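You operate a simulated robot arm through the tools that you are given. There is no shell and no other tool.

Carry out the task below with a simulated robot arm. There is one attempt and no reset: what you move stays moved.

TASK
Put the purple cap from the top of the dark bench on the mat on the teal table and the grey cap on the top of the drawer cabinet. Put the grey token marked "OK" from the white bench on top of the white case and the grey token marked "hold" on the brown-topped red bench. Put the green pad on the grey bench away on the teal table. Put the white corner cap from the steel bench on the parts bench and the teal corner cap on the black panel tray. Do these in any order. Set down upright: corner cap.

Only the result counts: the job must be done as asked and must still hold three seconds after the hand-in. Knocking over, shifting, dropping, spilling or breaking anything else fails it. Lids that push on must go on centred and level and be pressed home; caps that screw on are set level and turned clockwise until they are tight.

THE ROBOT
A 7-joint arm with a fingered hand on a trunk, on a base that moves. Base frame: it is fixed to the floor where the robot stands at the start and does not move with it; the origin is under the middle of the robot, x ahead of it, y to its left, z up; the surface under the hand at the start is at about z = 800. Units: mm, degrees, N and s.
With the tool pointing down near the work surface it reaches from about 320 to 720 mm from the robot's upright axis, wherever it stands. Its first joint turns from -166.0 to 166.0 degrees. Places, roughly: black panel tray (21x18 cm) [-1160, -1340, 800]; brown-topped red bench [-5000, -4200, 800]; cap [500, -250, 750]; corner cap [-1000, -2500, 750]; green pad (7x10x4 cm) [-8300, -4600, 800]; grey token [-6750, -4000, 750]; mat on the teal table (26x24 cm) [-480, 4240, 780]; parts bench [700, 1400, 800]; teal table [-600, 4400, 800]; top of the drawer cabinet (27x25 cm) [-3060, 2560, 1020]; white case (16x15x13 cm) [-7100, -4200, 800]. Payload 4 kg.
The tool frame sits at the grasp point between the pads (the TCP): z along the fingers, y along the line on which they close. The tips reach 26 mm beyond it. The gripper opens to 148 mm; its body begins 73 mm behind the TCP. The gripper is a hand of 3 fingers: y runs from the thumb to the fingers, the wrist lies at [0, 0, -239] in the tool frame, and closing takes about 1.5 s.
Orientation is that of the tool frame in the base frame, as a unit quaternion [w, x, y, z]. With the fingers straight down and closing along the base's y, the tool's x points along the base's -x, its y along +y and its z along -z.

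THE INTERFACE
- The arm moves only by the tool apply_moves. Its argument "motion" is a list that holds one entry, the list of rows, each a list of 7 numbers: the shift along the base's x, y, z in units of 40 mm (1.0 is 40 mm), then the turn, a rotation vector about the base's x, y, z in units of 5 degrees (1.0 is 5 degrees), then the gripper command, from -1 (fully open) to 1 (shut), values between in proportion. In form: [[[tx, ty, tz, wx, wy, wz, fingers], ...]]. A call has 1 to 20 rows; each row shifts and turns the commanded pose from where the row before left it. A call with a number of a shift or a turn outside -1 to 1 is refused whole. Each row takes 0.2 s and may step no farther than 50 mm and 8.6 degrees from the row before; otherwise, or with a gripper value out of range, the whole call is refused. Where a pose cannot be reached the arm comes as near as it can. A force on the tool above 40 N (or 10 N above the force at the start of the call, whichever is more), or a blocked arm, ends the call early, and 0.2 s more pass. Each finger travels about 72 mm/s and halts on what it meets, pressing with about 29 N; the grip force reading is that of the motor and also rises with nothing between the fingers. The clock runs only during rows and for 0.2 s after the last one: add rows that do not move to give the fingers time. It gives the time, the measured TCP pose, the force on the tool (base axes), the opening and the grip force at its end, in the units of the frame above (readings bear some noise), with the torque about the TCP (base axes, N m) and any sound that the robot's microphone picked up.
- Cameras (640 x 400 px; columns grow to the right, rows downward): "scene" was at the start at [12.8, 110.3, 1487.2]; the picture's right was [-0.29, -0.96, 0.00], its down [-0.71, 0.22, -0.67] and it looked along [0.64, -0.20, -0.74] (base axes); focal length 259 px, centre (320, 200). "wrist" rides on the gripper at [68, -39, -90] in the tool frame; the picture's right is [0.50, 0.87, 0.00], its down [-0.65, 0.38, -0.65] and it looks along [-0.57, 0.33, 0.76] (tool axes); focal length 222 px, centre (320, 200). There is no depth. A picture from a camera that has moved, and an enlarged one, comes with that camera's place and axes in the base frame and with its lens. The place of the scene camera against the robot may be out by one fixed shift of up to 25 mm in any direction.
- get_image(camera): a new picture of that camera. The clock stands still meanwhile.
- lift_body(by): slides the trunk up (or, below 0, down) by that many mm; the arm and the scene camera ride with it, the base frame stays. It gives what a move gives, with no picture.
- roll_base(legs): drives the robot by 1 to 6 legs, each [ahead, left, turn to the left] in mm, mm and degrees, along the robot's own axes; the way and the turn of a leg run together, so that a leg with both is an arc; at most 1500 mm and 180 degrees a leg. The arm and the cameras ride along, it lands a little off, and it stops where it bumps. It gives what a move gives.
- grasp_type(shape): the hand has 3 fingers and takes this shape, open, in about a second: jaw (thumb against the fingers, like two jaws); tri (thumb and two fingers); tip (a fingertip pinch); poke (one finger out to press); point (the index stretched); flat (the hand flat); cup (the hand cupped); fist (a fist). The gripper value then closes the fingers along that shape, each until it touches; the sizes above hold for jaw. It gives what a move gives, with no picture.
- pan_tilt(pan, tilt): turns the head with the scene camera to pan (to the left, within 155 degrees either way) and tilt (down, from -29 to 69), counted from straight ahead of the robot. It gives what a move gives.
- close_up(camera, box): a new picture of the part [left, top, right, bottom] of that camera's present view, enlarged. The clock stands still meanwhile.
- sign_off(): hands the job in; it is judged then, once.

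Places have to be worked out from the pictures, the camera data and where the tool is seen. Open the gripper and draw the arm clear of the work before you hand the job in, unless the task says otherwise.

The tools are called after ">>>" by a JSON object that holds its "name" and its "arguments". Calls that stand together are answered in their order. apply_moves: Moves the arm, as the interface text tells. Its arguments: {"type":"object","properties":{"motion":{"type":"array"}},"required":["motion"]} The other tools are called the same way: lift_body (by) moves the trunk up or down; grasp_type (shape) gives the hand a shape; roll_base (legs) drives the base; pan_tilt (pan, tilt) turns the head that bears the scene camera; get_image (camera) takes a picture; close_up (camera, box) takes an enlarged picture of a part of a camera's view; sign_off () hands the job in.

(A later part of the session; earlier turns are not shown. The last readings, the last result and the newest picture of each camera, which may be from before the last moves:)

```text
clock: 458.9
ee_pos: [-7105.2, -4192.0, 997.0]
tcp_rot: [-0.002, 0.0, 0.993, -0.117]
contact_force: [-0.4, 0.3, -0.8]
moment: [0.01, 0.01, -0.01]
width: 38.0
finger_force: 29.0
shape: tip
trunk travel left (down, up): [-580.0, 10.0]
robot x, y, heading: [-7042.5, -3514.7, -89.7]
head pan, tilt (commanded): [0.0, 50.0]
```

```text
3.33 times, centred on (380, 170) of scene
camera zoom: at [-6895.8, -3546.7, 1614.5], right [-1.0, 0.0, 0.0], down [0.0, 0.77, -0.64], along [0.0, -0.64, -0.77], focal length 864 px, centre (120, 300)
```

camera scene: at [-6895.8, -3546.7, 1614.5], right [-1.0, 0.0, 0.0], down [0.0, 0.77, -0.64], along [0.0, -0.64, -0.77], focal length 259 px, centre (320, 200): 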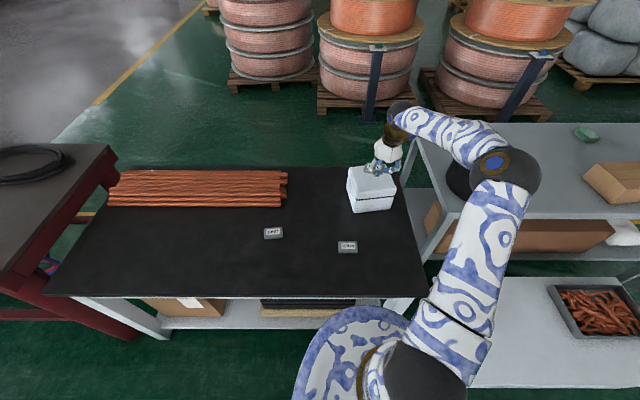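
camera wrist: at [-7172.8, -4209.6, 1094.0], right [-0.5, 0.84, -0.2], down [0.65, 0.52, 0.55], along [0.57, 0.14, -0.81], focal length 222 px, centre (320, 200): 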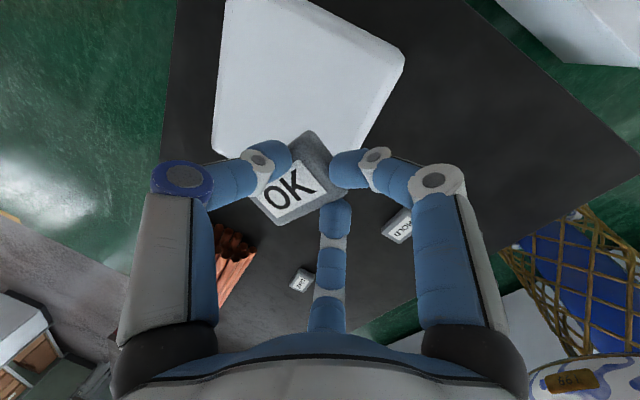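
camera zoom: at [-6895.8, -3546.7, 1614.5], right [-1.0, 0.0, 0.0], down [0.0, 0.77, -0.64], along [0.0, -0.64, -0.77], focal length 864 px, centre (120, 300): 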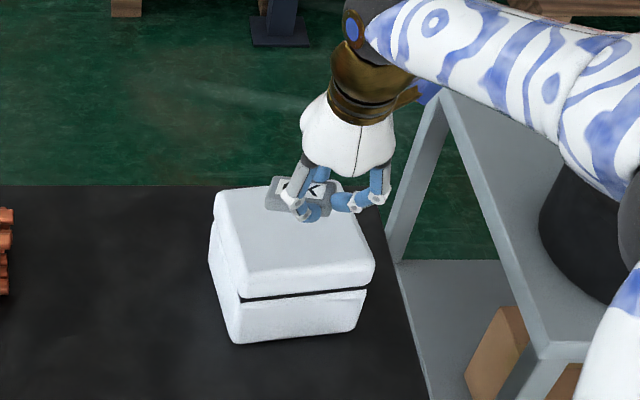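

The case top's centre is about (-7091, -4252), z ≈ 870–885, and it is turned a few degrees. I bring the token over it and lower toward 940.

>>> {"name": "apply_moves", "arguments": {"motion": [[[0.15, -0.4, 0, 0, 0, 0, 1], [0.15, -0.4, -0.2, 0, 0, 0, 1], [0, 0, -0.4, 0, 0, 0, 1], [0, 0, -0.4, 0, 0, 0, 1], [0, 0, -0.4, 0, 0, 0, 1], [0, 0, 0, 0, 0, 0, 1]]]}}

>>> {"name": "get_image", "arguments": {"camera": "wrist"}}

>>> {"name": "close_up", "arguments": {"camera": "scene", "box": [320, 110, 440, 230]}}

```text
clock: 460.3
ee_pos: [-7091.4, -4222.2, 939.7]
tcp_rot: [-0.001, -0.002, 0.993, -0.116]
contact_force: [-0.1, 0.4, -0.9]
moment: [0.03, -0.01, 0.02]
width: 37.8
finger_force: 28.5
shape: tip
trunk travel left (down, up): [-580.0, 10.0]
robot x, y, heading: [-7043.0, -3510.9, -90.0]
head pan, tilt (commanded): [0.0, 50.0]
```

```text
taken
camera wrist: at [-7160.1, -4241.0, 1037.6], right [-0.5, 0.84, -0.2], down [0.66, 0.52, 0.55], along [0.57, 0.14, -0.81], focal length 222 px, centre (320, 200)
```

wrist: 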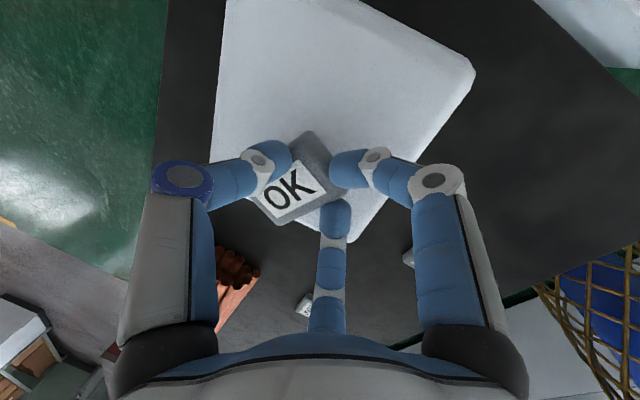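

```text
3.33 times, centred on (380, 170) of scene
camera zoom: at [-6895.1, -3546.7, 1614.4], right [-1.0, 0.0, 0.0], down [0.0, 0.77, -0.64], along [0.0, -0.64, -0.77], focal length 864 px, centre (120, 300)
```

zoom: 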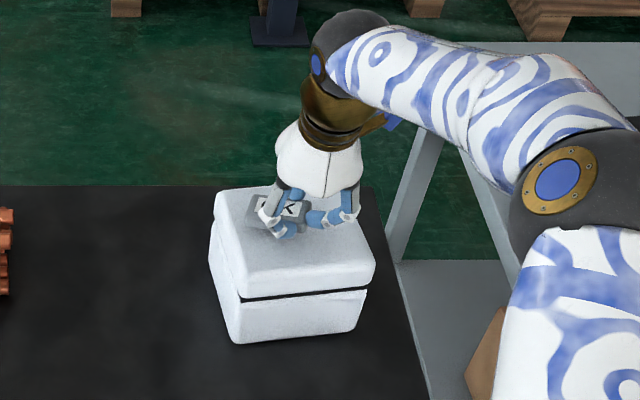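

The case top is at z ≈ 879 and the token is over it with margin. I lower to about 920, then step down gently.

>>> {"name": "apply_moves", "arguments": {"motion": [[[0, 0, -0.25, 0, 0, 0, 1], [0, 0, -0.25, 0, 0, 0, 1], [0, 0, 0, 0, 0, 0, 1]]]}}

>>> {"name": "apply_moves", "arguments": {"motion": [[[0, 0, -0.06, 0, 0, 0, 1], [0, 0, -0.06, 0, 0, 0, 1]]]}}

```text
clock: 461.1
ee_pos: [-7092.6, -4223.7, 921.5]
tcp_rot: [-0.001, 0.0, 0.993, -0.121]
contact_force: [-2.5, -1.1, 24.0]
moment: [-0.68, -0.03, -0.11]
width: 38.7
finger_force: 28.1
shape: tip
trunk travel left (down, up): [-580.0, 10.0]
robot x, y, heading: [-7045.8, -3514.3, -89.8]
head pan, tilt (commanded): [0.0, 50.0]
```

```text
clock: 461.7
ee_pos: [-7093.2, -4224.8, 922.9]
tcp_rot: [-0.001, 0.0, 0.992, -0.124]
contact_force: [-0.9, 3.2, 19.3]
moment: [-0.33, -0.02, -0.02]
width: 39.5
finger_force: 29.0
shape: tip
trunk travel left (down, up): [-580.0, 10.0]
robot x, y, heading: [-7045.9, -3511.4, -89.9]
head pan, tilt (commanded): [0.0, 50.0]
stopped in row 2: the force on the tool passed its limit at 44 N (the readings are from after the stop); the commanded pose is now the measured one
```

>>> {"name": "get_image", "arguments": {"camera": "wrist"}}

>>> {"name": "close_up", "arguments": {"camera": "scene", "box": [340, 130, 410, 190]}}

```text
taken
camera wrist: at [-7160.5, -4241.6, 1020.9], right [-0.5, 0.84, -0.21], down [0.66, 0.53, 0.54], along [0.56, 0.13, -0.81], focal length 222 px, centre (320, 200)
```

wrist: 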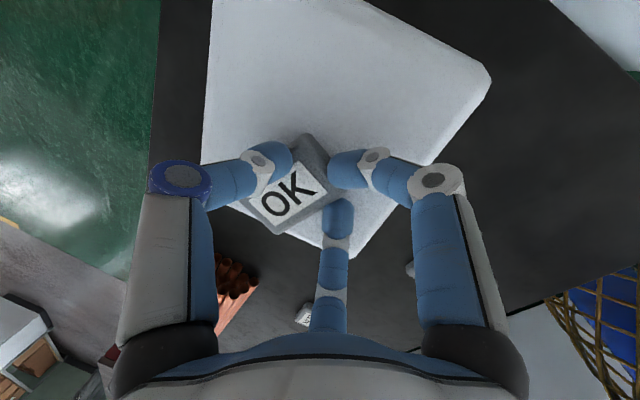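

```text
6.67 times, centred on (375, 160) of scene
camera zoom: at [-6894.9, -3543.5, 1614.3], right [-1.0, 0.0, 0.0], down [0.0, 0.76, -0.64], along [0.0, -0.64, -0.76], focal length 1728 px, centre (-47, 467)
```

zoom: 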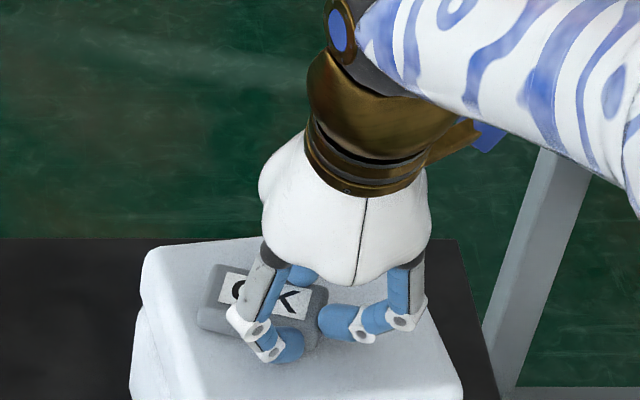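

The token touches the case top. I ease the press and open the fingers slowly so it settles flat.

>>> {"name": "apply_moves", "arguments": {"motion": [[[0, 0, 0.02, 0, 0, 0, 0.45], [0, 0, 0, 0, 0, 0, 0.4], [0, 0, 0, 0, 0, 0, 0.35], [0, 0, 0, 0, 0, 0, 0.25], [0, 0, 0, 0, 0, 0, 0.1], [0, 0, 0, 0, 0, 0, -0.1], [0, 0, 0, 0, 0, 0, -0.1], [0, 0, 0, 0, 0, 0, -0.1]]]}}

>>> {"name": "get_image", "arguments": {"camera": "wrist"}}

>>> {"name": "close_up", "arguments": {"camera": "scene", "box": [340, 130, 410, 190]}}

```text
clock: 463.5
ee_pos: [-7092.0, -4224.7, 920.9]
tcp_rot: [-0.001, -0.002, 0.993, -0.12]
contact_force: [0.8, -0.7, 10.6]
moment: [0.13, -0.02, 0.01]
width: 76.0
finger_force: 0.2
shape: tip
trunk travel left (down, up): [-580.0, 10.0]
robot x, y, heading: [-7042.1, -3513.8, -90.0]
head pan, tilt (commanded): [0.0, 50.0]
```

```text
taken
camera wrist: at [-7160.3, -4242.2, 1018.8], right [-0.5, 0.84, -0.21], down [0.66, 0.52, 0.54], along [0.56, 0.14, -0.81], focal length 222 px, centre (320, 200)
```

wrist: 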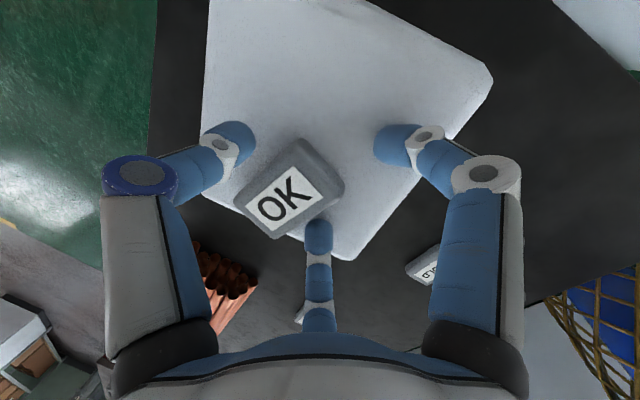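

```text
6.67 times, centred on (375, 160) of scene
camera zoom: at [-6894.9, -3545.6, 1614.5], right [-1.0, 0.0, 0.0], down [0.0, 0.77, -0.64], along [0.0, -0.64, -0.77], focal length 1728 px, centre (-47, 467)
```

zoom: 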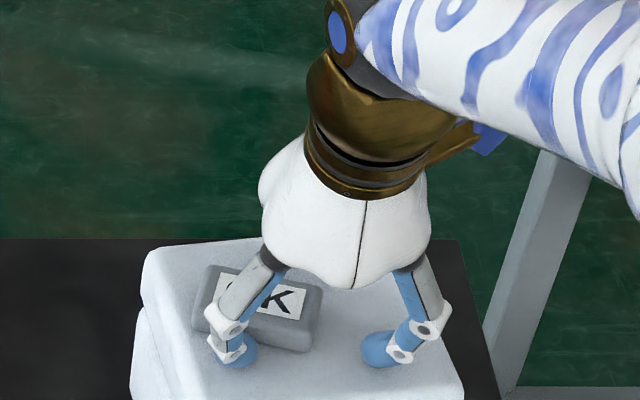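

The OK token lies flat on the white case. I withdraw along the tool axis, then upright the hand and check.

>>> {"name": "apply_moves", "arguments": {"motion": [[[0, 0.1, 0.4, 0, 0, 0, -0.15], [0, 0.15, 0.6, 0, 0, 0, -0.15], [0, 0.2, 0.8, 0, 0, 0, -0.15], [0, 0.2, 0.6, 0.9, 0, 0, -0.15], [0, 0.4, 0.2, 0.9, 0, 0, -0.15], [0, 0.4, 0, 0.95, 0, 0, -0.15], [0, 0, 0, 0, 0, 0, -0.15]]]}}

>>> {"name": "get_image", "arguments": {"camera": "wrist"}}

>>> {"name": "close_up", "arguments": {"camera": "scene", "box": [320, 110, 440, 230]}}

```text
clock: 465.1
ee_pos: [-7092.2, -4169.6, 1023.9]
tcp_rot: [0.0, -0.001, 1.0, 0.0]
contact_force: [-0.3, -0.3, -0.3]
moment: [0.0, 0.02, 0.0]
width: 84.8
finger_force: 0.0
shape: tip
trunk travel left (down, up): [-580.0, 10.0]
robot x, y, heading: [-7044.9, -3514.1, -90.1]
head pan, tilt (commanded): [0.0, 50.0]
```

```text
taken
camera wrist: at [-7160.4, -4208.1, 1115.2], right [-0.5, 0.87, 0.0], down [0.66, 0.38, 0.65], along [0.56, 0.33, -0.76], focal length 222 px, centre (320, 200)
```

wrist: 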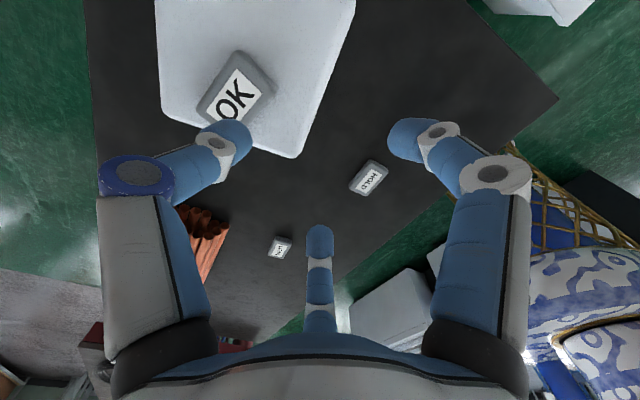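

```text
3.33 times, centred on (380, 170) of scene
camera zoom: at [-6895.0, -3546.8, 1614.4], right [-1.0, 0.0, 0.0], down [0.0, 0.77, -0.64], along [0.0, -0.64, -0.77], focal length 864 px, centre (120, 300)
```

zoom: 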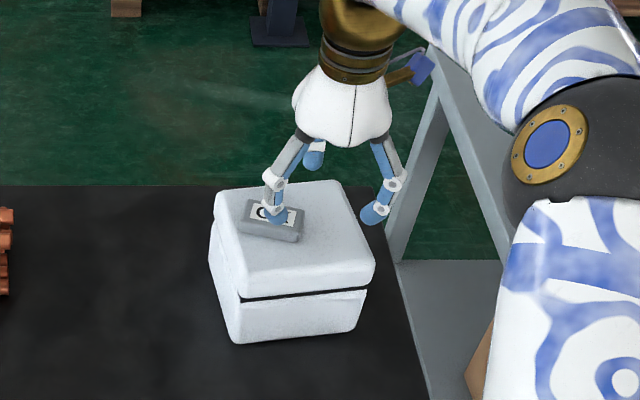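

The OK token sits well on the case. Next the HOLD token at about (-7003, -4014): I turn the hand back 90° so the thumb takes one short end and the fingers the long sides, and move over it.

>>> {"name": "apply_moves", "arguments": {"motion": [[[0, 0.4, 0, 0, 0, -1, -0.15], [0, 0.4, 0, 0, 0, -1, -0.15], [0.2, 0.4, 0, 0, 0, -1, -0.15], [0.2, 0.4, 0, 0, 0, -1, -0.15], [0.2, 0.4, 0, 0, 0, -1, -0.15], [0.2, 0.4, -0.2, 0, 0, -1, -0.15], [0.2, 0.4, -0.2, 0, 0, -1, -0.15], [0.2, 0.4, -0.2, 0, 0, -1, -0.15], [0.2, 0.4, -0.2, 0, 0, -1, -0.15], [0.2, 0.3, -0.2, 0, 0, -1, -0.15], [0.2, 0, -0.2, 0, 0, -1, -0.15], [0.2, 0, -0.2, 0, 0, -1, -0.15], [0.1, 0, -0.2, 0, 0, -1, -0.15], [0, 0, -0.2, 0, 0, -1, -0.15], [0, 0, -0.2, 0, 0, -1, -0.15], [0, 0, -0.2, 0, 0, -1, -0.15], [0, 0, -0.2, 0, 0, -1, -0.15], [0, 0, -0.2, 0, 0, -1, -0.15], [0, 0, 0, 0, 0, 0, -0.15]]]}}

>>> {"name": "get_image", "arguments": {"camera": "wrist"}}

>>> {"name": "close_up", "arguments": {"camera": "wrist", "box": [230, 30, 410, 170]}}

```text
clock: 469.1
ee_pos: [-7008.3, -4012.2, 919.1]
tcp_rot: [0.0, 0.707, 0.707, 0.001]
contact_force: [0.1, -0.4, 0.0]
moment: [0.01, -0.07, 0.03]
width: 84.3
finger_force: 0.0
shape: tip
trunk travel left (down, up): [-580.0, 10.0]
robot x, y, heading: [-7043.9, -3511.4, -89.7]
head pan, tilt (commanded): [0.0, 50.0]
```

```text
taken
camera wrist: at [-7048.1, -3945.0, 1011.1], right [0.87, 0.5, 0.0], down [0.38, -0.66, 0.65], along [0.33, -0.56, -0.76], focal length 222 px, centre (320, 200)
```

wrist: 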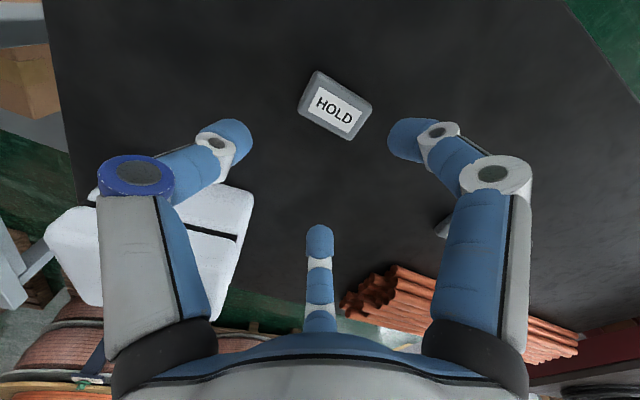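

```text
2.86 times, centred on (320, 100) of wrist
camera zoom: at [-7048.1, -3945.0, 1011.1], right [0.87, 0.5, 0.0], down [0.38, -0.66, 0.65], along [0.33, -0.56, -0.76], focal length 635 px, centre (320, 486)
```

zoom: 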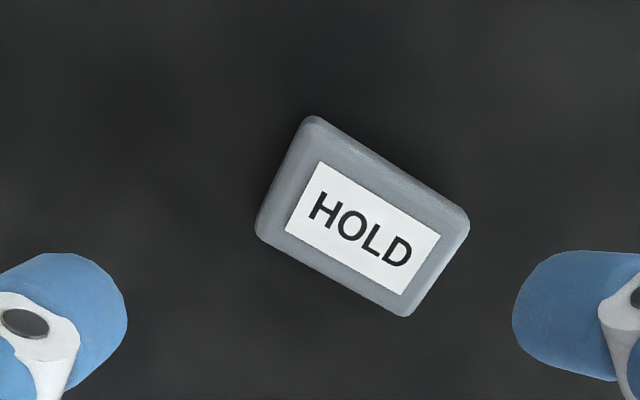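

HOLD token is 63 × 40 mm, centred at (-6996, -4005), aligned with x. I set the hand so the thumb meets its west end, lower to TCP z ≈ 790 and close.

>>> {"name": "apply_moves", "arguments": {"motion": [[[0.16, 0.18, -0.5, 0, 0, 0, -0.15], [0, 0, -0.9, 0, 0, 0, -0.15], [0, 0, -0.9, 0, 0, 0, -0.15], [0, 0, -0.6, 0, 0, 0, -0.15], [0, 0, -0.3, 0, 0, 0, -0.15], [0, 0, 0, 0, 0, 0, -0.15]]]}}

>>> {"name": "get_image", "arguments": {"camera": "wrist"}}

```text
clock: 470.5
ee_pos: [-7003.0, -4004.0, 790.5]
tcp_rot: [0.0, 0.707, 0.708, 0.001]
contact_force: [-0.9, -0.8, 0.1]
moment: [-0.02, 0.0, -0.02]
width: 84.7
finger_force: 0.1
shape: tip
trunk travel left (down, up): [-580.0, 10.0]
robot x, y, heading: [-7041.8, -3514.6, -89.9]
head pan, tilt (commanded): [0.0, 50.0]
```

```text
taken
camera wrist: at [-7042.3, -3937.2, 882.5], right [0.87, 0.5, 0.0], down [0.38, -0.66, 0.65], along [0.33, -0.56, -0.76], focal length 222 px, centre (320, 200)
```

wrist: 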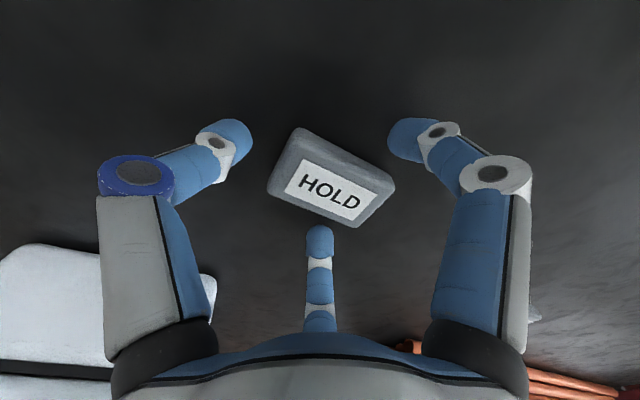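

>>> {"name": "apply_moves", "arguments": {"motion": [[[0, 0, 0, 0, 0, 0, 0.1], [0, 0, 0, 0, 0, 0, 0.4], [0, 0, 0, 0, 0, 0, 0.7], [0, 0, 0, 0, 0, 0, 1], [0, 0, 0, 0, 0, 0, 1], [0, 0, 0, 0, 0, 0, 1]]]}}

>>> {"name": "get_image", "arguments": {"camera": "wrist"}}

```text
clock: 471.9
ee_pos: [-7002.2, -4002.6, 791.2]
tcp_rot: [0.0, 0.706, 0.708, 0.001]
contact_force: [-0.3, 0.1, 0.8]
moment: [0.01, 0.0, 0.01]
width: 44.4
finger_force: 28.9
shape: tip
trunk travel left (down, up): [-580.0, 10.0]
robot x, y, heading: [-7043.8, -3513.7, -90.0]
head pan, tilt (commanded): [0.0, 50.0]
```

```text
taken
camera wrist: at [-7042.3, -3937.3, 882.6], right [0.87, 0.5, 0.0], down [0.38, -0.66, 0.65], along [0.33, -0.56, -0.76], focal length 222 px, centre (320, 200)
```

wrist: 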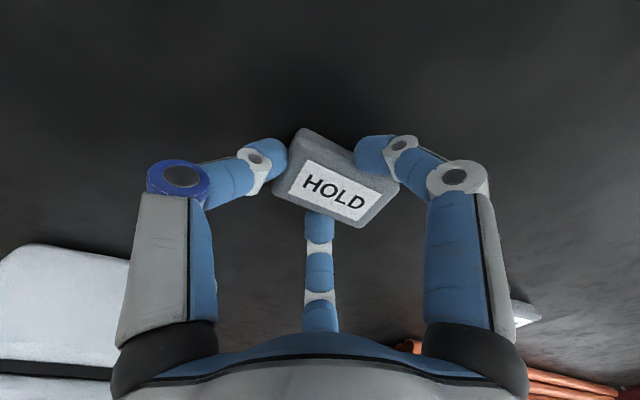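

Good three-point grip (44 mm). I lift slowly and check for slip.

>>> {"name": "apply_moves", "arguments": {"motion": [[[0, 0, 0.2, 0, 0, 0, 1], [0, 0, 0.3, 0, 0, 0, 1], [0, 0, 0.5, 0, 0, 0, 1], [0, 0, 0.8, 0, 0, 0, 1], [0, 0, 0.8, 0, 0, 0, 1], [0, 0, 0, 0, 0, 0, 1]]]}}

>>> {"name": "get_image", "arguments": {"camera": "wrist"}}

```text
clock: 473.3
ee_pos: [-7002.3, -4004.9, 898.3]
tcp_rot: [-0.001, 0.706, 0.708, 0.001]
contact_force: [0.6, 0.0, -0.7]
moment: [-0.02, 0.0, 0.0]
width: 44.1
finger_force: 29.0
shape: tip
trunk travel left (down, up): [-580.0, 10.0]
robot x, y, heading: [-7043.6, -3512.8, -89.7]
head pan, tilt (commanded): [0.0, 50.0]
```

```text
taken
camera wrist: at [-7042.1, -3938.0, 988.5], right [0.87, 0.5, 0.0], down [0.38, -0.66, 0.65], along [0.33, -0.56, -0.76], focal length 222 px, centre (320, 200)
```

wrist: 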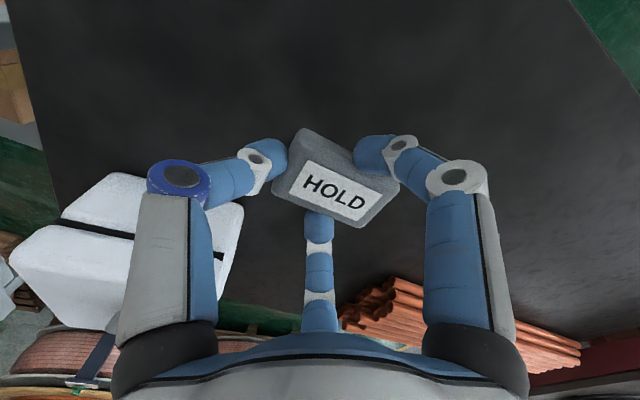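

Held without slip. I retract, lower the trunk, back off and drive east along the aisle to the red bench.

>>> {"name": "apply_moves", "arguments": {"motion": [[[0, 0.5, 0.7, 0, 0, 0, 1], [0, 0.8, 0.7, 0, 0, 0, 1], [0, 0.9, 0.7, 0, 0, 0, 1], [0, 0.9, 0.7, 0, 0, 0, 1], [-0.5, 0.5, 0.7, 0, 0, 0, 1], [-0.3, 0, 0.5, 0, 0, 0, 1], [0, 0, 0, 0, 0, 0, 1]]]}}

>>> {"name": "roll_base", "arguments": {"legs": [[-250, 0, 0], [0, 1400, 0], [0, 400, 0]]}}

>>> {"name": "lift_body", "arguments": {"by": -130}}

>>> {"name": "pan_tilt", "arguments": {"pan": 10, "tilt": 38}}

>>> {"name": "get_image", "arguments": {"camera": "scene"}}

>>> {"name": "get_image", "arguments": {"camera": "wrist"}}

```text
clock: 474.9
ee_pos: [-7033.6, -3860.5, 1056.1]
tcp_rot: [0.0, 0.707, 0.708, 0.001]
contact_force: [0.3, 0.2, 0.3]
moment: [-0.01, 0.0, 0.01]
width: 44.0
finger_force: 29.0
shape: tip
trunk travel left (down, up): [-580.0, 10.0]
robot x, y, heading: [-7045.3, -3510.8, -89.8]
head pan, tilt (commanded): [0.0, 50.0]
```

```text
clock: 485.4
ee_pos: [-5236.0, -3617.4, 1056.4]
tcp_rot: [-0.001, 0.709, 0.706, 0.002]
contact_force: [-0.8, -0.1, -0.6]
moment: [-0.01, 0.01, 0.02]
width: 43.8
finger_force: 28.9
shape: tip
trunk travel left (down, up): [-580.0, 10.0]
robot x, y, heading: [-5243.3, -3272.8, -90.3]
head pan, tilt (commanded): [0.0, 50.0]
```

```text
clock: 487.0
ee_pos: [-5236.0, -3617.8, 925.8]
tcp_rot: [0.0, 0.709, 0.706, 0.001]
contact_force: [1.2, 0.1, -0.1]
moment: [-0.01, -0.02, 0.01]
width: 43.8
finger_force: 28.9
shape: tip
trunk travel left (down, up): [-450.0, 140.0]
robot x, y, heading: [-5247.7, -3268.8, -90.0]
head pan, tilt (commanded): [0.0, 50.0]
```

```text
clock: 487.7
ee_pos: [-5236.9, -3616.7, 925.7]
tcp_rot: [0.0, 0.708, 0.706, 0.0]
contact_force: [0.6, -1.0, -0.5]
moment: [0.01, 0.03, -0.03]
width: 44.2
finger_force: 28.6
shape: tip
trunk travel left (down, up): [-450.0, 140.0]
robot x, y, heading: [-5245.0, -3269.7, -90.2]
head pan, tilt (commanded): [10.0, 38.0]
```

```text
taken
camera scene: at [-5080.9, -3313.0, 1501.6], right [-0.99, -0.17, 0.0], down [-0.1, 0.61, -0.79], along [0.13, -0.78, -0.62], focal length 259 px, centre (320, 200)
```

scene: 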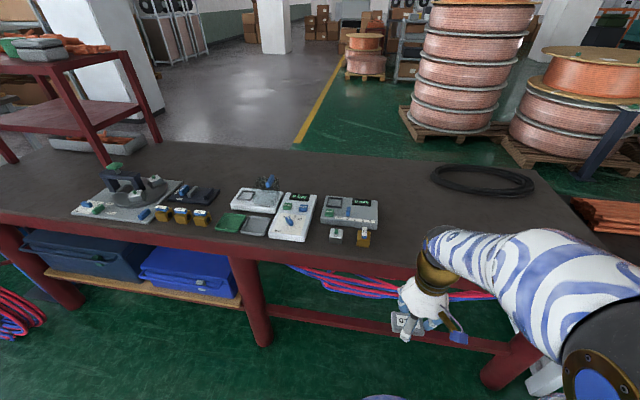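

```text
taken
camera wrist: at [-5275.9, -3550.3, 1017.3], right [0.87, 0.5, 0.0], down [0.38, -0.66, 0.65], along [0.32, -0.57, -0.76], focal length 222 px, centre (320, 200)
```

wrist: 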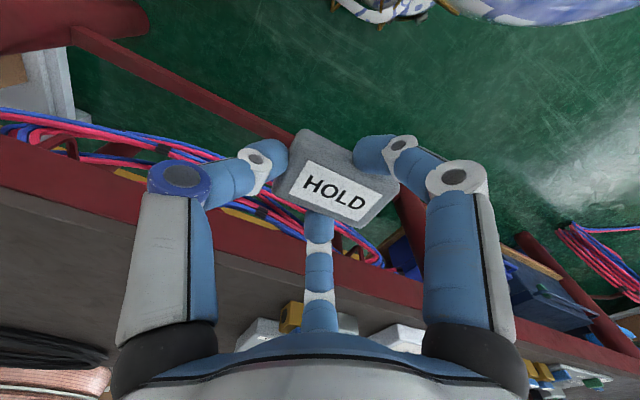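

The red bench's brown top is free around (-5340, -4060), between the devices and the coil. I roll 150 mm nearer and move the token over that spot.

>>> {"name": "roll_base", "arguments": {"legs": [[150, -40, 0]]}}

>>> {"name": "apply_moves", "arguments": {"motion": [[[-0.2, -0.9, 0.2, 0, 0, 0, 1], [-0.2, -0.9, 0.2, 0, 0, 0, 1], [-0.2, -0.9, 0, 0, 0, 0, 1], [-0.2, -0.9, 0, 0, 0, 0, 1], [-0.2, -0.9, 0, 0, 0, 0, 1], [-0.2, -0.9, 0, 0, 0, 0, 1], [-0.1, -0.9, 0, 0, 0, 0, 1], [0, 0, 0, 0, 0, 0, 1]]]}}

>>> {"name": "get_image", "arguments": {"camera": "wrist"}}

>>> {"name": "get_image", "arguments": {"camera": "scene"}}

```text
clock: 489.1
ee_pos: [-5276.6, -3767.8, 927.0]
tcp_rot: [-0.001, 0.709, 0.705, 0.0]
contact_force: [-0.6, 0.0, -0.3]
moment: [0.01, -0.03, 0.01]
width: 44.0
finger_force: 28.7
shape: tip
trunk travel left (down, up): [-450.0, 140.0]
robot x, y, heading: [-5287.2, -3422.4, -90.4]
head pan, tilt (commanded): [10.0, 38.0]
```

```text
clock: 490.9
ee_pos: [-5327.7, -4020.5, 940.6]
tcp_rot: [-0.001, 0.708, 0.706, 0.001]
contact_force: [-0.9, 0.0, -0.7]
moment: [0.03, -0.05, 0.01]
width: 43.3
finger_force: 29.2
shape: tip
trunk travel left (down, up): [-450.0, 140.0]
robot x, y, heading: [-5281.4, -3419.3, -90.3]
head pan, tilt (commanded): [10.0, 38.0]
```

```text
taken
camera wrist: at [-5368.0, -3953.5, 1032.6], right [0.87, 0.5, 0.0], down [0.38, -0.66, 0.65], along [0.32, -0.57, -0.76], focal length 222 px, centre (320, 200)
```

wrist: 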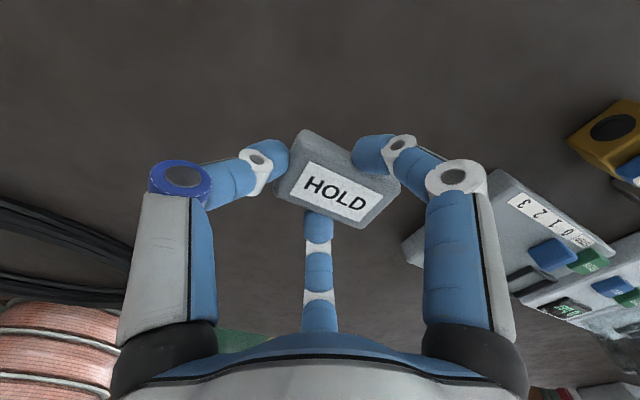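

```text
taken
camera scene: at [-5121.6, -3463.7, 1501.6], right [-0.99, -0.17, 0.0], down [-0.11, 0.61, -0.79], along [0.13, -0.78, -0.62], focal length 259 px, centre (320, 200)
```

scene: 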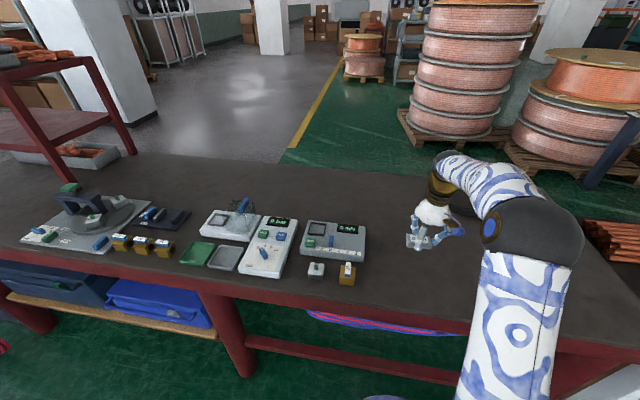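

The area below the token is free. I lower to about 850, then in small steps to contact.

>>> {"name": "apply_moves", "arguments": {"motion": [[[0, 0, -0.7, 0, 0, 0, 1], [0, 0, -0.7, 0, 0, 0, 1], [0, 0, -0.7, 0, 0, 0, 1], [0, 0, 0, 0, 0, 0, 1]]]}}

>>> {"name": "get_image", "arguments": {"camera": "wrist"}}

>>> {"name": "close_up", "arguments": {"camera": "scene", "box": [360, 170, 500, 280]}}

```text
clock: 491.7
ee_pos: [-5329.9, -4021.7, 876.7]
tcp_rot: [0.005, 0.709, 0.705, -0.007]
contact_force: [-1.9, 6.4, 28.0]
moment: [0.23, -0.03, -0.03]
width: 46.2
finger_force: 29.3
shape: tip
trunk travel left (down, up): [-450.0, 140.0]
robot x, y, heading: [-5284.2, -3421.1, -90.1]
head pan, tilt (commanded): [10.0, 38.0]
stopped in row 3: the force on the tool passed its limit at 62 N (the readings are from after the stop); the commanded pose is now the measured one
```

```text
taken
camera wrist: at [-5369.9, -3953.5, 966.0], right [0.87, 0.5, -0.01], down [0.38, -0.65, 0.66], along [0.32, -0.58, -0.75], focal length 222 px, centre (320, 200)
```

wrist: 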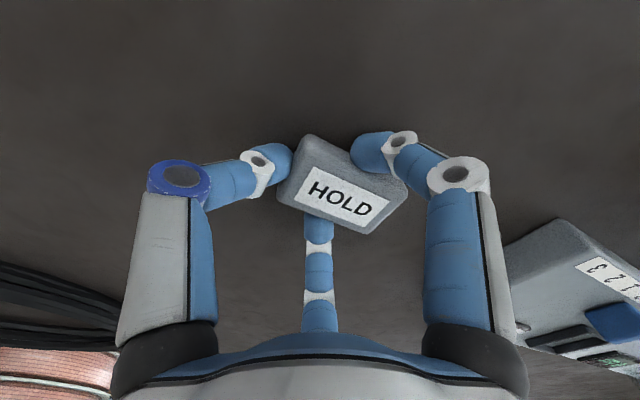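

```text
3.64 times, centred on (430, 225) of scene
camera zoom: at [-5121.5, -3460.6, 1502.2], right [-0.99, -0.17, 0.0], down [-0.1, 0.61, -0.79], along [0.13, -0.78, -0.61], focal length 942 px, centre (-80, 109)
```

zoom: 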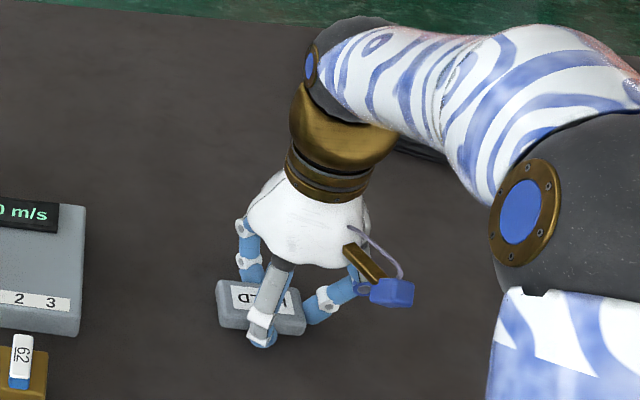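

The bench top is higher (z ≈ 845), and the token is already down on it. I ease up slightly and release gently.

>>> {"name": "apply_moves", "arguments": {"motion": [[[0, 0, 0.05, 0, 0, 0, 0.36], [0, 0, 0, 0, 0, 0, 0.33], [0, 0, 0, 0, 0, 0, 0.25], [0, 0, 0, 0, 0, 0, 0.1], [0, 0, 0, 0, 0, 0, -0.1], [0, 0, 0, 0, 0, 0, -0.15], [0, 0, 0, 0, 0, 0, -0.15]]]}}

>>> {"name": "get_image", "arguments": {"camera": "wrist"}}

```text
clock: 493.3
ee_pos: [-5330.7, -4022.3, 874.1]
tcp_rot: [0.003, 0.709, 0.705, -0.006]
contact_force: [-0.1, -1.9, 28.2]
moment: [0.03, 0.11, 0.05]
width: 72.6
finger_force: 0.0
shape: tip
trunk travel left (down, up): [-450.0, 140.0]
robot x, y, heading: [-5283.8, -3420.5, -90.2]
head pan, tilt (commanded): [10.0, 38.0]
```

```text
taken
camera wrist: at [-5369.9, -3953.8, 965.7], right [0.87, 0.5, -0.01], down [0.38, -0.65, 0.66], along [0.32, -0.58, -0.75], focal length 222 px, centre (320, 200)
```

wrist: 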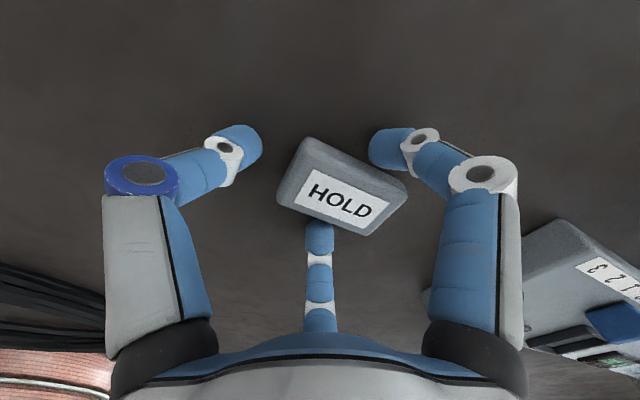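

The token lies flat and free; fingertips press the table, so I rise straight up and look.

>>> {"name": "apply_moves", "arguments": {"motion": [[[0, 0, 0.2, 0, 0, 0, -0.15], [0, 0, 0.5, 0, 0, 0, -0.15], [0, 0, 0.8, 0, 0, 0, -0.15], [0, 0, 1, 0, 0, 0, -0.15], [0, 0.5, 0.6, 0, 0, 0, -0.15], [0, 0, 0, 0, 0, 0, -0.15]]]}}

>>> {"name": "get_image", "arguments": {"camera": "wrist"}}

>>> {"name": "get_image", "arguments": {"camera": "scene"}}

```text
clock: 494.7
ee_pos: [-5330.8, -4003.7, 997.7]
tcp_rot: [0.0, 0.709, 0.705, -0.004]
contact_force: [0.0, -0.9, 0.7]
moment: [0.02, -0.03, 0.02]
width: 84.6
finger_force: 0.0
shape: tip
trunk travel left (down, up): [-450.0, 140.0]
robot x, y, heading: [-5285.2, -3418.2, -90.2]
head pan, tilt (commanded): [10.0, 38.0]
```

```text
taken
camera wrist: at [-5369.6, -3935.2, 1088.2], right [0.87, 0.5, -0.01], down [0.38, -0.65, 0.66], along [0.32, -0.57, -0.75], focal length 222 px, centre (320, 200)
```

wrist: 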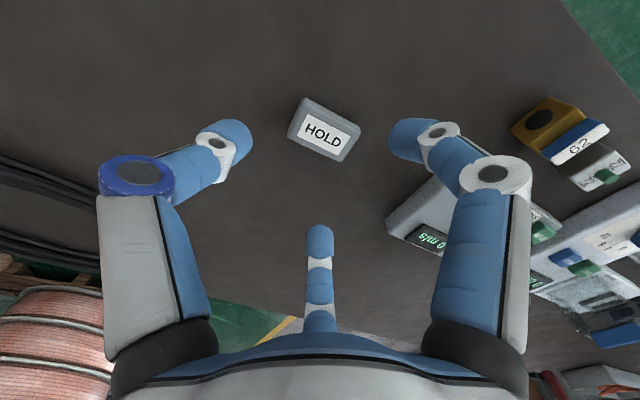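

```text
taken
camera scene: at [-5121.7, -3463.4, 1501.6], right [-0.99, -0.17, 0.0], down [-0.1, 0.61, -0.79], along [0.13, -0.78, -0.62], focal length 259 px, centre (320, 200)
```

scene: 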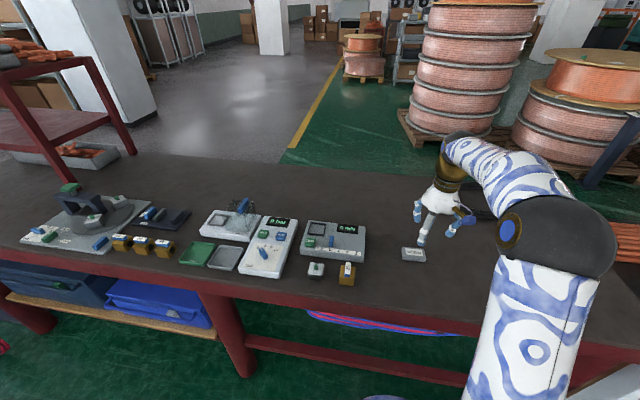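

HOLD is on the red bench. For the pad I have to reach the grey bench's south side; I retract and drive back west along the aisle, past the low box, to look at the passage by the pillar.

>>> {"name": "apply_moves", "arguments": {"motion": [[[0, 1, 0.5, 0, -0.1, 0, -0.15], [0, 1, 0.5, 0, 0, 0, -0.15], [0, 1, 0.3, 0, 0, 0, -0.15], [0, 1, 0, 0, 0, 0, -0.15], [0, 1, 0, 0, 0, 0, -0.15], [0, 0.8, 0, 0, 0, 0, -0.15]]]}}

>>> {"name": "roll_base", "arguments": {"legs": [[-220, 0, 0.3], [0, -1450, 0], [0, -1350, 0], [150, -1100, 0]]}}

>>> {"name": "pan_tilt", "arguments": {"pan": -20, "tilt": 30}}

>>> {"name": "get_image", "arguments": {"camera": "scene"}}

>>> {"name": "pan_tilt", "arguments": {"pan": 25, "tilt": 30}}

>>> {"name": "get_image", "arguments": {"camera": "scene"}}

```text
clock: 496.1
ee_pos: [-5331.3, -3770.9, 1050.2]
tcp_rot: [0.006, 0.709, 0.706, -0.001]
contact_force: [-0.8, -0.4, -0.1]
moment: [-0.06, 0.01, -0.01]
width: 84.4
finger_force: 0.1
shape: tip
trunk travel left (down, up): [-450.0, 140.0]
robot x, y, heading: [-5284.8, -3422.7, -90.1]
head pan, tilt (commanded): [10.0, 38.0]
```

```text
clock: 516.3
ee_pos: [-9231.8, -3727.0, 1050.1]
tcp_rot: [0.006, 0.702, 0.712, -0.002]
contact_force: [0.3, -0.1, 0.4]
moment: [0.01, -0.01, -0.01]
width: 84.6
finger_force: 0.0
shape: tip
trunk travel left (down, up): [-450.0, 140.0]
robot x, y, heading: [-9191.4, -3372.2, -88.9]
head pan, tilt (commanded): [10.0, 38.0]
```

```text
clock: 517.2
ee_pos: [-9230.8, -3727.3, 1050.1]
tcp_rot: [0.005, 0.702, 0.712, -0.001]
contact_force: [0.6, 0.2, -0.2]
moment: [0.05, -0.02, 0.02]
width: 84.6
finger_force: 0.0
shape: tip
trunk travel left (down, up): [-450.0, 140.0]
robot x, y, heading: [-9190.8, -3375.1, -89.2]
head pan, tilt (commanded): [-20.0, 30.0]
```

```text
taken
camera scene: at [-9074.4, -3415.6, 1513.9], right [-0.95, 0.33, 0.0], down [0.16, 0.47, -0.87], along [-0.28, -0.82, -0.5], focal length 259 px, centre (320, 200)
```

scene: 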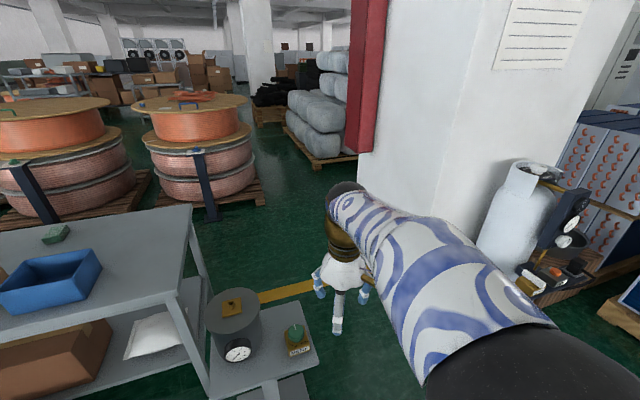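

```text
clock: 518.4
ee_pos: [-9231.2, -3727.7, 1048.9]
tcp_rot: [0.006, 0.702, 0.712, -0.002]
contact_force: [0.5, 0.9, -0.6]
moment: [0.0, -0.03, 0.02]
width: 84.6
finger_force: 0.0
shape: tip
trunk travel left (down, up): [-450.0, 140.0]
robot x, y, heading: [-9189.7, -3370.9, -89.0]
head pan, tilt (commanded): [25.0, 30.0]
```

```text
taken
camera scene: at [-9005.5, -3411.4, 1514.0], right [-0.9, -0.44, 0.0], down [-0.22, 0.45, -0.87], along [0.38, -0.78, -0.5], focal length 259 px, centre (320, 200)
```

scene: 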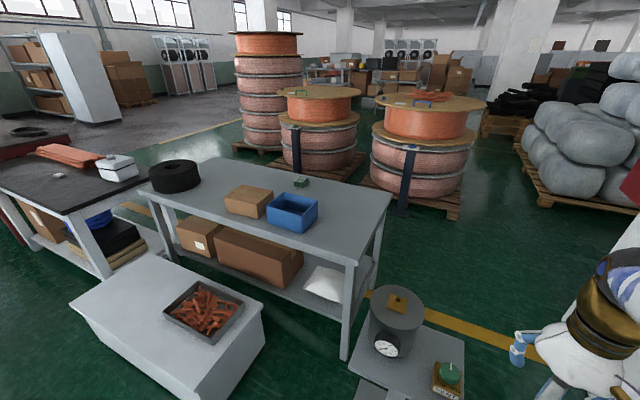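

The pedestal (x -9180…-8908) stands ahead-left and the pillar's corner is at about (-9980, -4275), so there is a lane at x ≈ -9560. I sidestep west, then go south along it in stages.

>>> {"name": "roll_base", "arguments": {"legs": [[0, -370, -0.9], [700, 0, 0]]}}

>>> {"name": "pan_tilt", "arguments": {"pan": 60, "tilt": 55}}

>>> {"name": "get_image", "arguments": {"camera": "scene"}}

>>> {"name": "pan_tilt", "arguments": {"pan": -50, "tilt": 50}}

>>> {"name": "get_image", "arguments": {"camera": "scene"}}

```text
clock: 524.2
ee_pos: [-9609.0, -4433.6, 1051.1]
tcp_rot: [0.004, 0.709, 0.705, -0.001]
contact_force: [0.5, -0.5, -0.3]
moment: [0.04, -0.02, 0.02]
width: 84.7
finger_force: 0.2
shape: tip
trunk travel left (down, up): [-450.0, 140.0]
robot x, y, heading: [-9563.7, -4078.9, -90.1]
head pan, tilt (commanded): [25.0, 30.0]
```

```text
clock: 525.2
ee_pos: [-9608.3, -4434.0, 1049.7]
tcp_rot: [0.006, 0.708, 0.706, -0.002]
contact_force: [0.2, 0.2, -0.2]
moment: [-0.01, 0.01, -0.01]
width: 84.6
finger_force: 0.0
shape: tip
trunk travel left (down, up): [-450.0, 140.0]
robot x, y, heading: [-9565.1, -4081.9, -90.2]
head pan, tilt (commanded): [60.0, 55.0]
```

```text
taken
camera scene: at [-9352.5, -4076.5, 1478.0], right [-0.5, -0.86, 0.0], down [-0.71, 0.41, -0.57], along [0.5, -0.29, -0.82], focal length 259 px, centre (320, 200)
```

scene: 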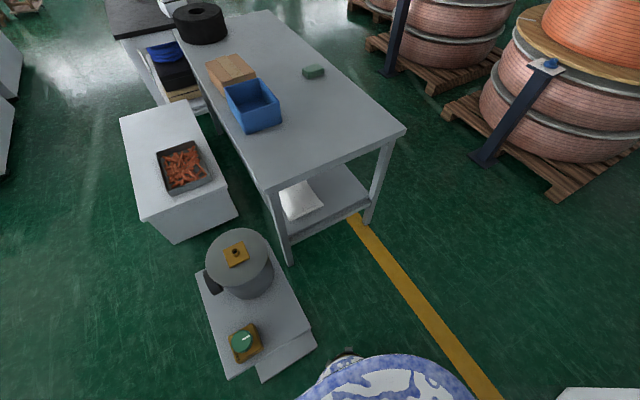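

```text
clock: 527.1
ee_pos: [-9608.8, -4434.2, 1050.8]
tcp_rot: [0.005, 0.708, 0.706, -0.001]
contact_force: [-0.4, 1.0, -0.3]
moment: [-0.01, -0.01, 0.0]
width: 84.7
finger_force: 0.1
shape: tip
trunk travel left (down, up): [-450.0, 140.0]
robot x, y, heading: [-9564.2, -4081.2, -90.1]
head pan, tilt (commanded): [-50.0, 50.0]
```

```text
taken
camera scene: at [-9473.9, -4089.7, 1484.4], right [-0.64, 0.77, 0.0], down [0.59, 0.49, -0.64], along [-0.49, -0.41, -0.77], focal length 259 px, centre (320, 200)
```

scene: 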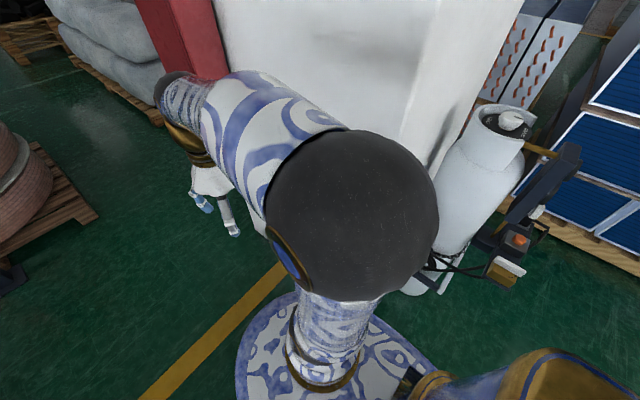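

Past the pedestal. I continue south to y ≈ -5150, then sidestep east behind the grey bench and turn to face north.

>>> {"name": "roll_base", "arguments": {"legs": [[1080, 0, 0], [0, 1250, 0], [0, 0, 180]]}}

>>> {"name": "pan_tilt", "arguments": {"pan": 0, "tilt": 45}}

>>> {"name": "get_image", "arguments": {"camera": "scene"}}

>>> {"name": "get_image", "arguments": {"camera": "wrist"}}

```text
clock: 545.9
ee_pos: [-8282.4, -4798.4, 1050.2]
tcp_rot: [-0.001, 0.718, -0.696, -0.005]
contact_force: [0.2, -0.4, -0.3]
moment: [0.0, -0.02, 0.02]
width: 84.6
finger_force: 0.1
shape: tip
trunk travel left (down, up): [-450.0, 140.0]
robot x, y, heading: [-8316.5, -5149.4, 91.7]
head pan, tilt (commanded): [-50.0, 50.0]
```

```text
clock: 547.1
ee_pos: [-8283.7, -4797.1, 1050.5]
tcp_rot: [-0.001, 0.718, -0.696, -0.005]
contact_force: [0.9, -0.7, -0.7]
moment: [-0.03, -0.03, 0.02]
width: 84.6
finger_force: 0.2
shape: tip
trunk travel left (down, up): [-450.0, 140.0]
robot x, y, heading: [-8317.7, -5153.0, 91.7]
head pan, tilt (commanded): [0.0, 45.0]
```

```text
taken
camera scene: at [-8470.4, -5152.0, 1491.3], right [1.0, 0.03, 0.0], down [0.02, -0.71, -0.71], along [-0.02, 0.71, -0.71], focal length 259 px, centre (320, 200)
```

scene: 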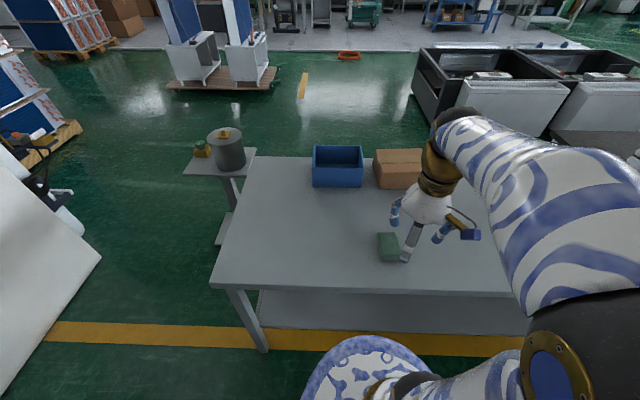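

```text
taken
camera wrist: at [-8242.1, -4865.7, 1139.8], right [-0.85, -0.53, 0.0], down [-0.39, 0.64, 0.66], along [-0.35, 0.56, -0.75], focal length 222 px, centre (320, 200)
```

wrist: 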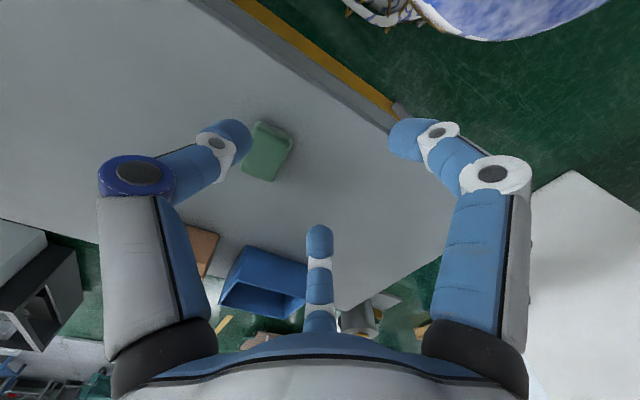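

The pad is right there, near (-8260, -4690). I enlarge it to get its outline.

>>> {"name": "close_up", "arguments": {"camera": "wrist", "box": [200, 90, 340, 200]}}

>>> {"name": "close_up", "arguments": {"camera": "scene", "box": [350, 200, 440, 280]}}

```text
3.64 times, centred on (270, 145) of wrist
camera zoom: at [-8242.1, -4865.7, 1139.8], right [-0.85, -0.53, 0.0], down [-0.39, 0.64, 0.66], along [-0.35, 0.56, -0.75], focal length 808 px, centre (502, 400)
```

zoom: 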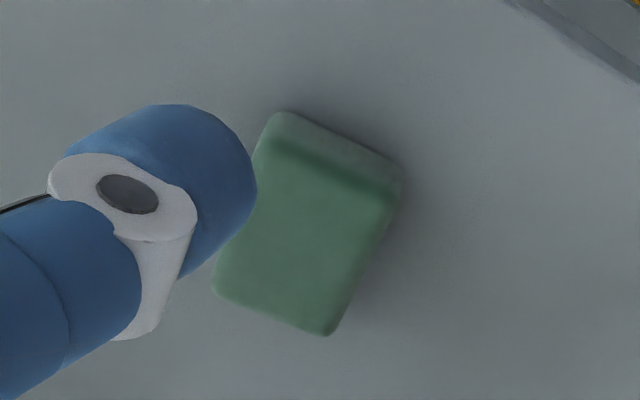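

```text
5.00 times, centred on (395, 240) of scene
camera zoom: at [-8470.4, -5152.0, 1491.3], right [1.0, 0.03, 0.0], down [0.02, -0.71, -0.71], along [-0.02, 0.71, -0.71], focal length 1296 px, centre (-55, 0)
```

zoom: 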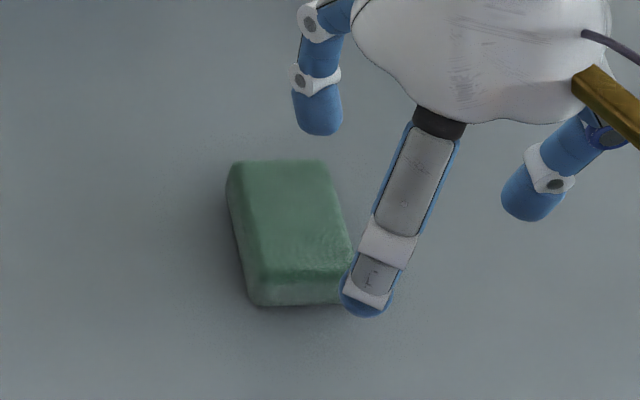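

The pad's long axis runs along y. I level the tool, turn the hand 90° so the thumb meets the pad's north end and the fingers its long sides, and move over it.

>>> {"name": "apply_moves", "arguments": {"motion": [[[0, 0, 0, -0.096, -0.066, 0, -0.6], [0, 0, 0, 0, 0, 1, -0.6], [0, 0, 0, 0, 0, 1, -0.6], [0.1, 0.3, 0, 0, 0, 1, -0.6], [0.1, 0.3, 0, 0, 0, 1, -0.6], [0.1, 0.3, -0.1, 0, 0, 1, -0.6], [0.1, 0.3, -0.1, 0, 0, 1, -0.6], [0.1, 0.3, -0.1, 0, 0, 1, -0.6], [0.1, 0.3, -0.1, 0, 0, 1, -0.6], [0, 0.3, -0.2, 0, 0, 1, -0.6], [0, 0.3, -0.2, 0, 0, 1, -0.6], [0, 0.3, -0.2, 0, 0, 1, -0.6], [0, 0.3, -0.2, 0, 0, 1, -0.6], [0, 0, -0.2, 0, 0, 1, -0.6], [0, 0, -0.2, 0, 0, 1, -0.6], [0, 0, -0.2, 0, 0, 1, -0.6], [0, 0, -0.2, 0, 0, 1, -0.6], [0, 0, -0.2, 0, 0, 1, -0.6], [0, 0, 0, 0, 0, 0.65, -0.6], [0, 0, 0, 0, 0, 0, -0.6]]]}}

>>> {"name": "get_image", "arguments": {"camera": "wrist"}}

>>> {"name": "close_up", "arguments": {"camera": "wrist", "box": [220, 20, 420, 170]}}

```text
clock: 551.3
ee_pos: [-8257.4, -4678.3, 961.8]
tcp_rot: [0.0, 1.0, 0.001, 0.0]
contact_force: [0.5, 0.1, 0.2]
moment: [0.04, 0.01, 0.01]
width: 118.0
finger_force: 0.0
shape: tip
trunk travel left (down, up): [-450.0, 140.0]
robot x, y, heading: [-8314.4, -5152.9, 91.9]
head pan, tilt (commanded): [0.0, 45.0]
```

```text
taken
camera wrist: at [-8191.8, -4639.3, 1052.7], right [0.5, -0.87, 0.0], down [-0.65, -0.38, 0.65], along [-0.57, -0.33, -0.76], focal length 222 px, centre (320, 200)
```

wrist: 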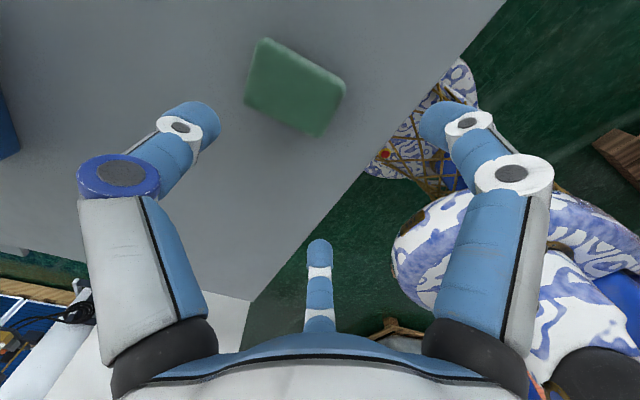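

```text
2.67 times, centred on (320, 95) of wrist
camera zoom: at [-8191.8, -4639.3, 1052.7], right [0.5, -0.87, 0.0], down [-0.65, -0.38, 0.65], along [-0.57, -0.33, -0.76], focal length 592 px, centre (320, 480)
```

zoom: 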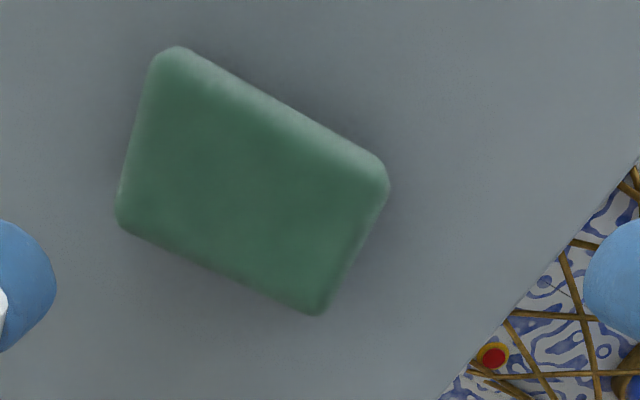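

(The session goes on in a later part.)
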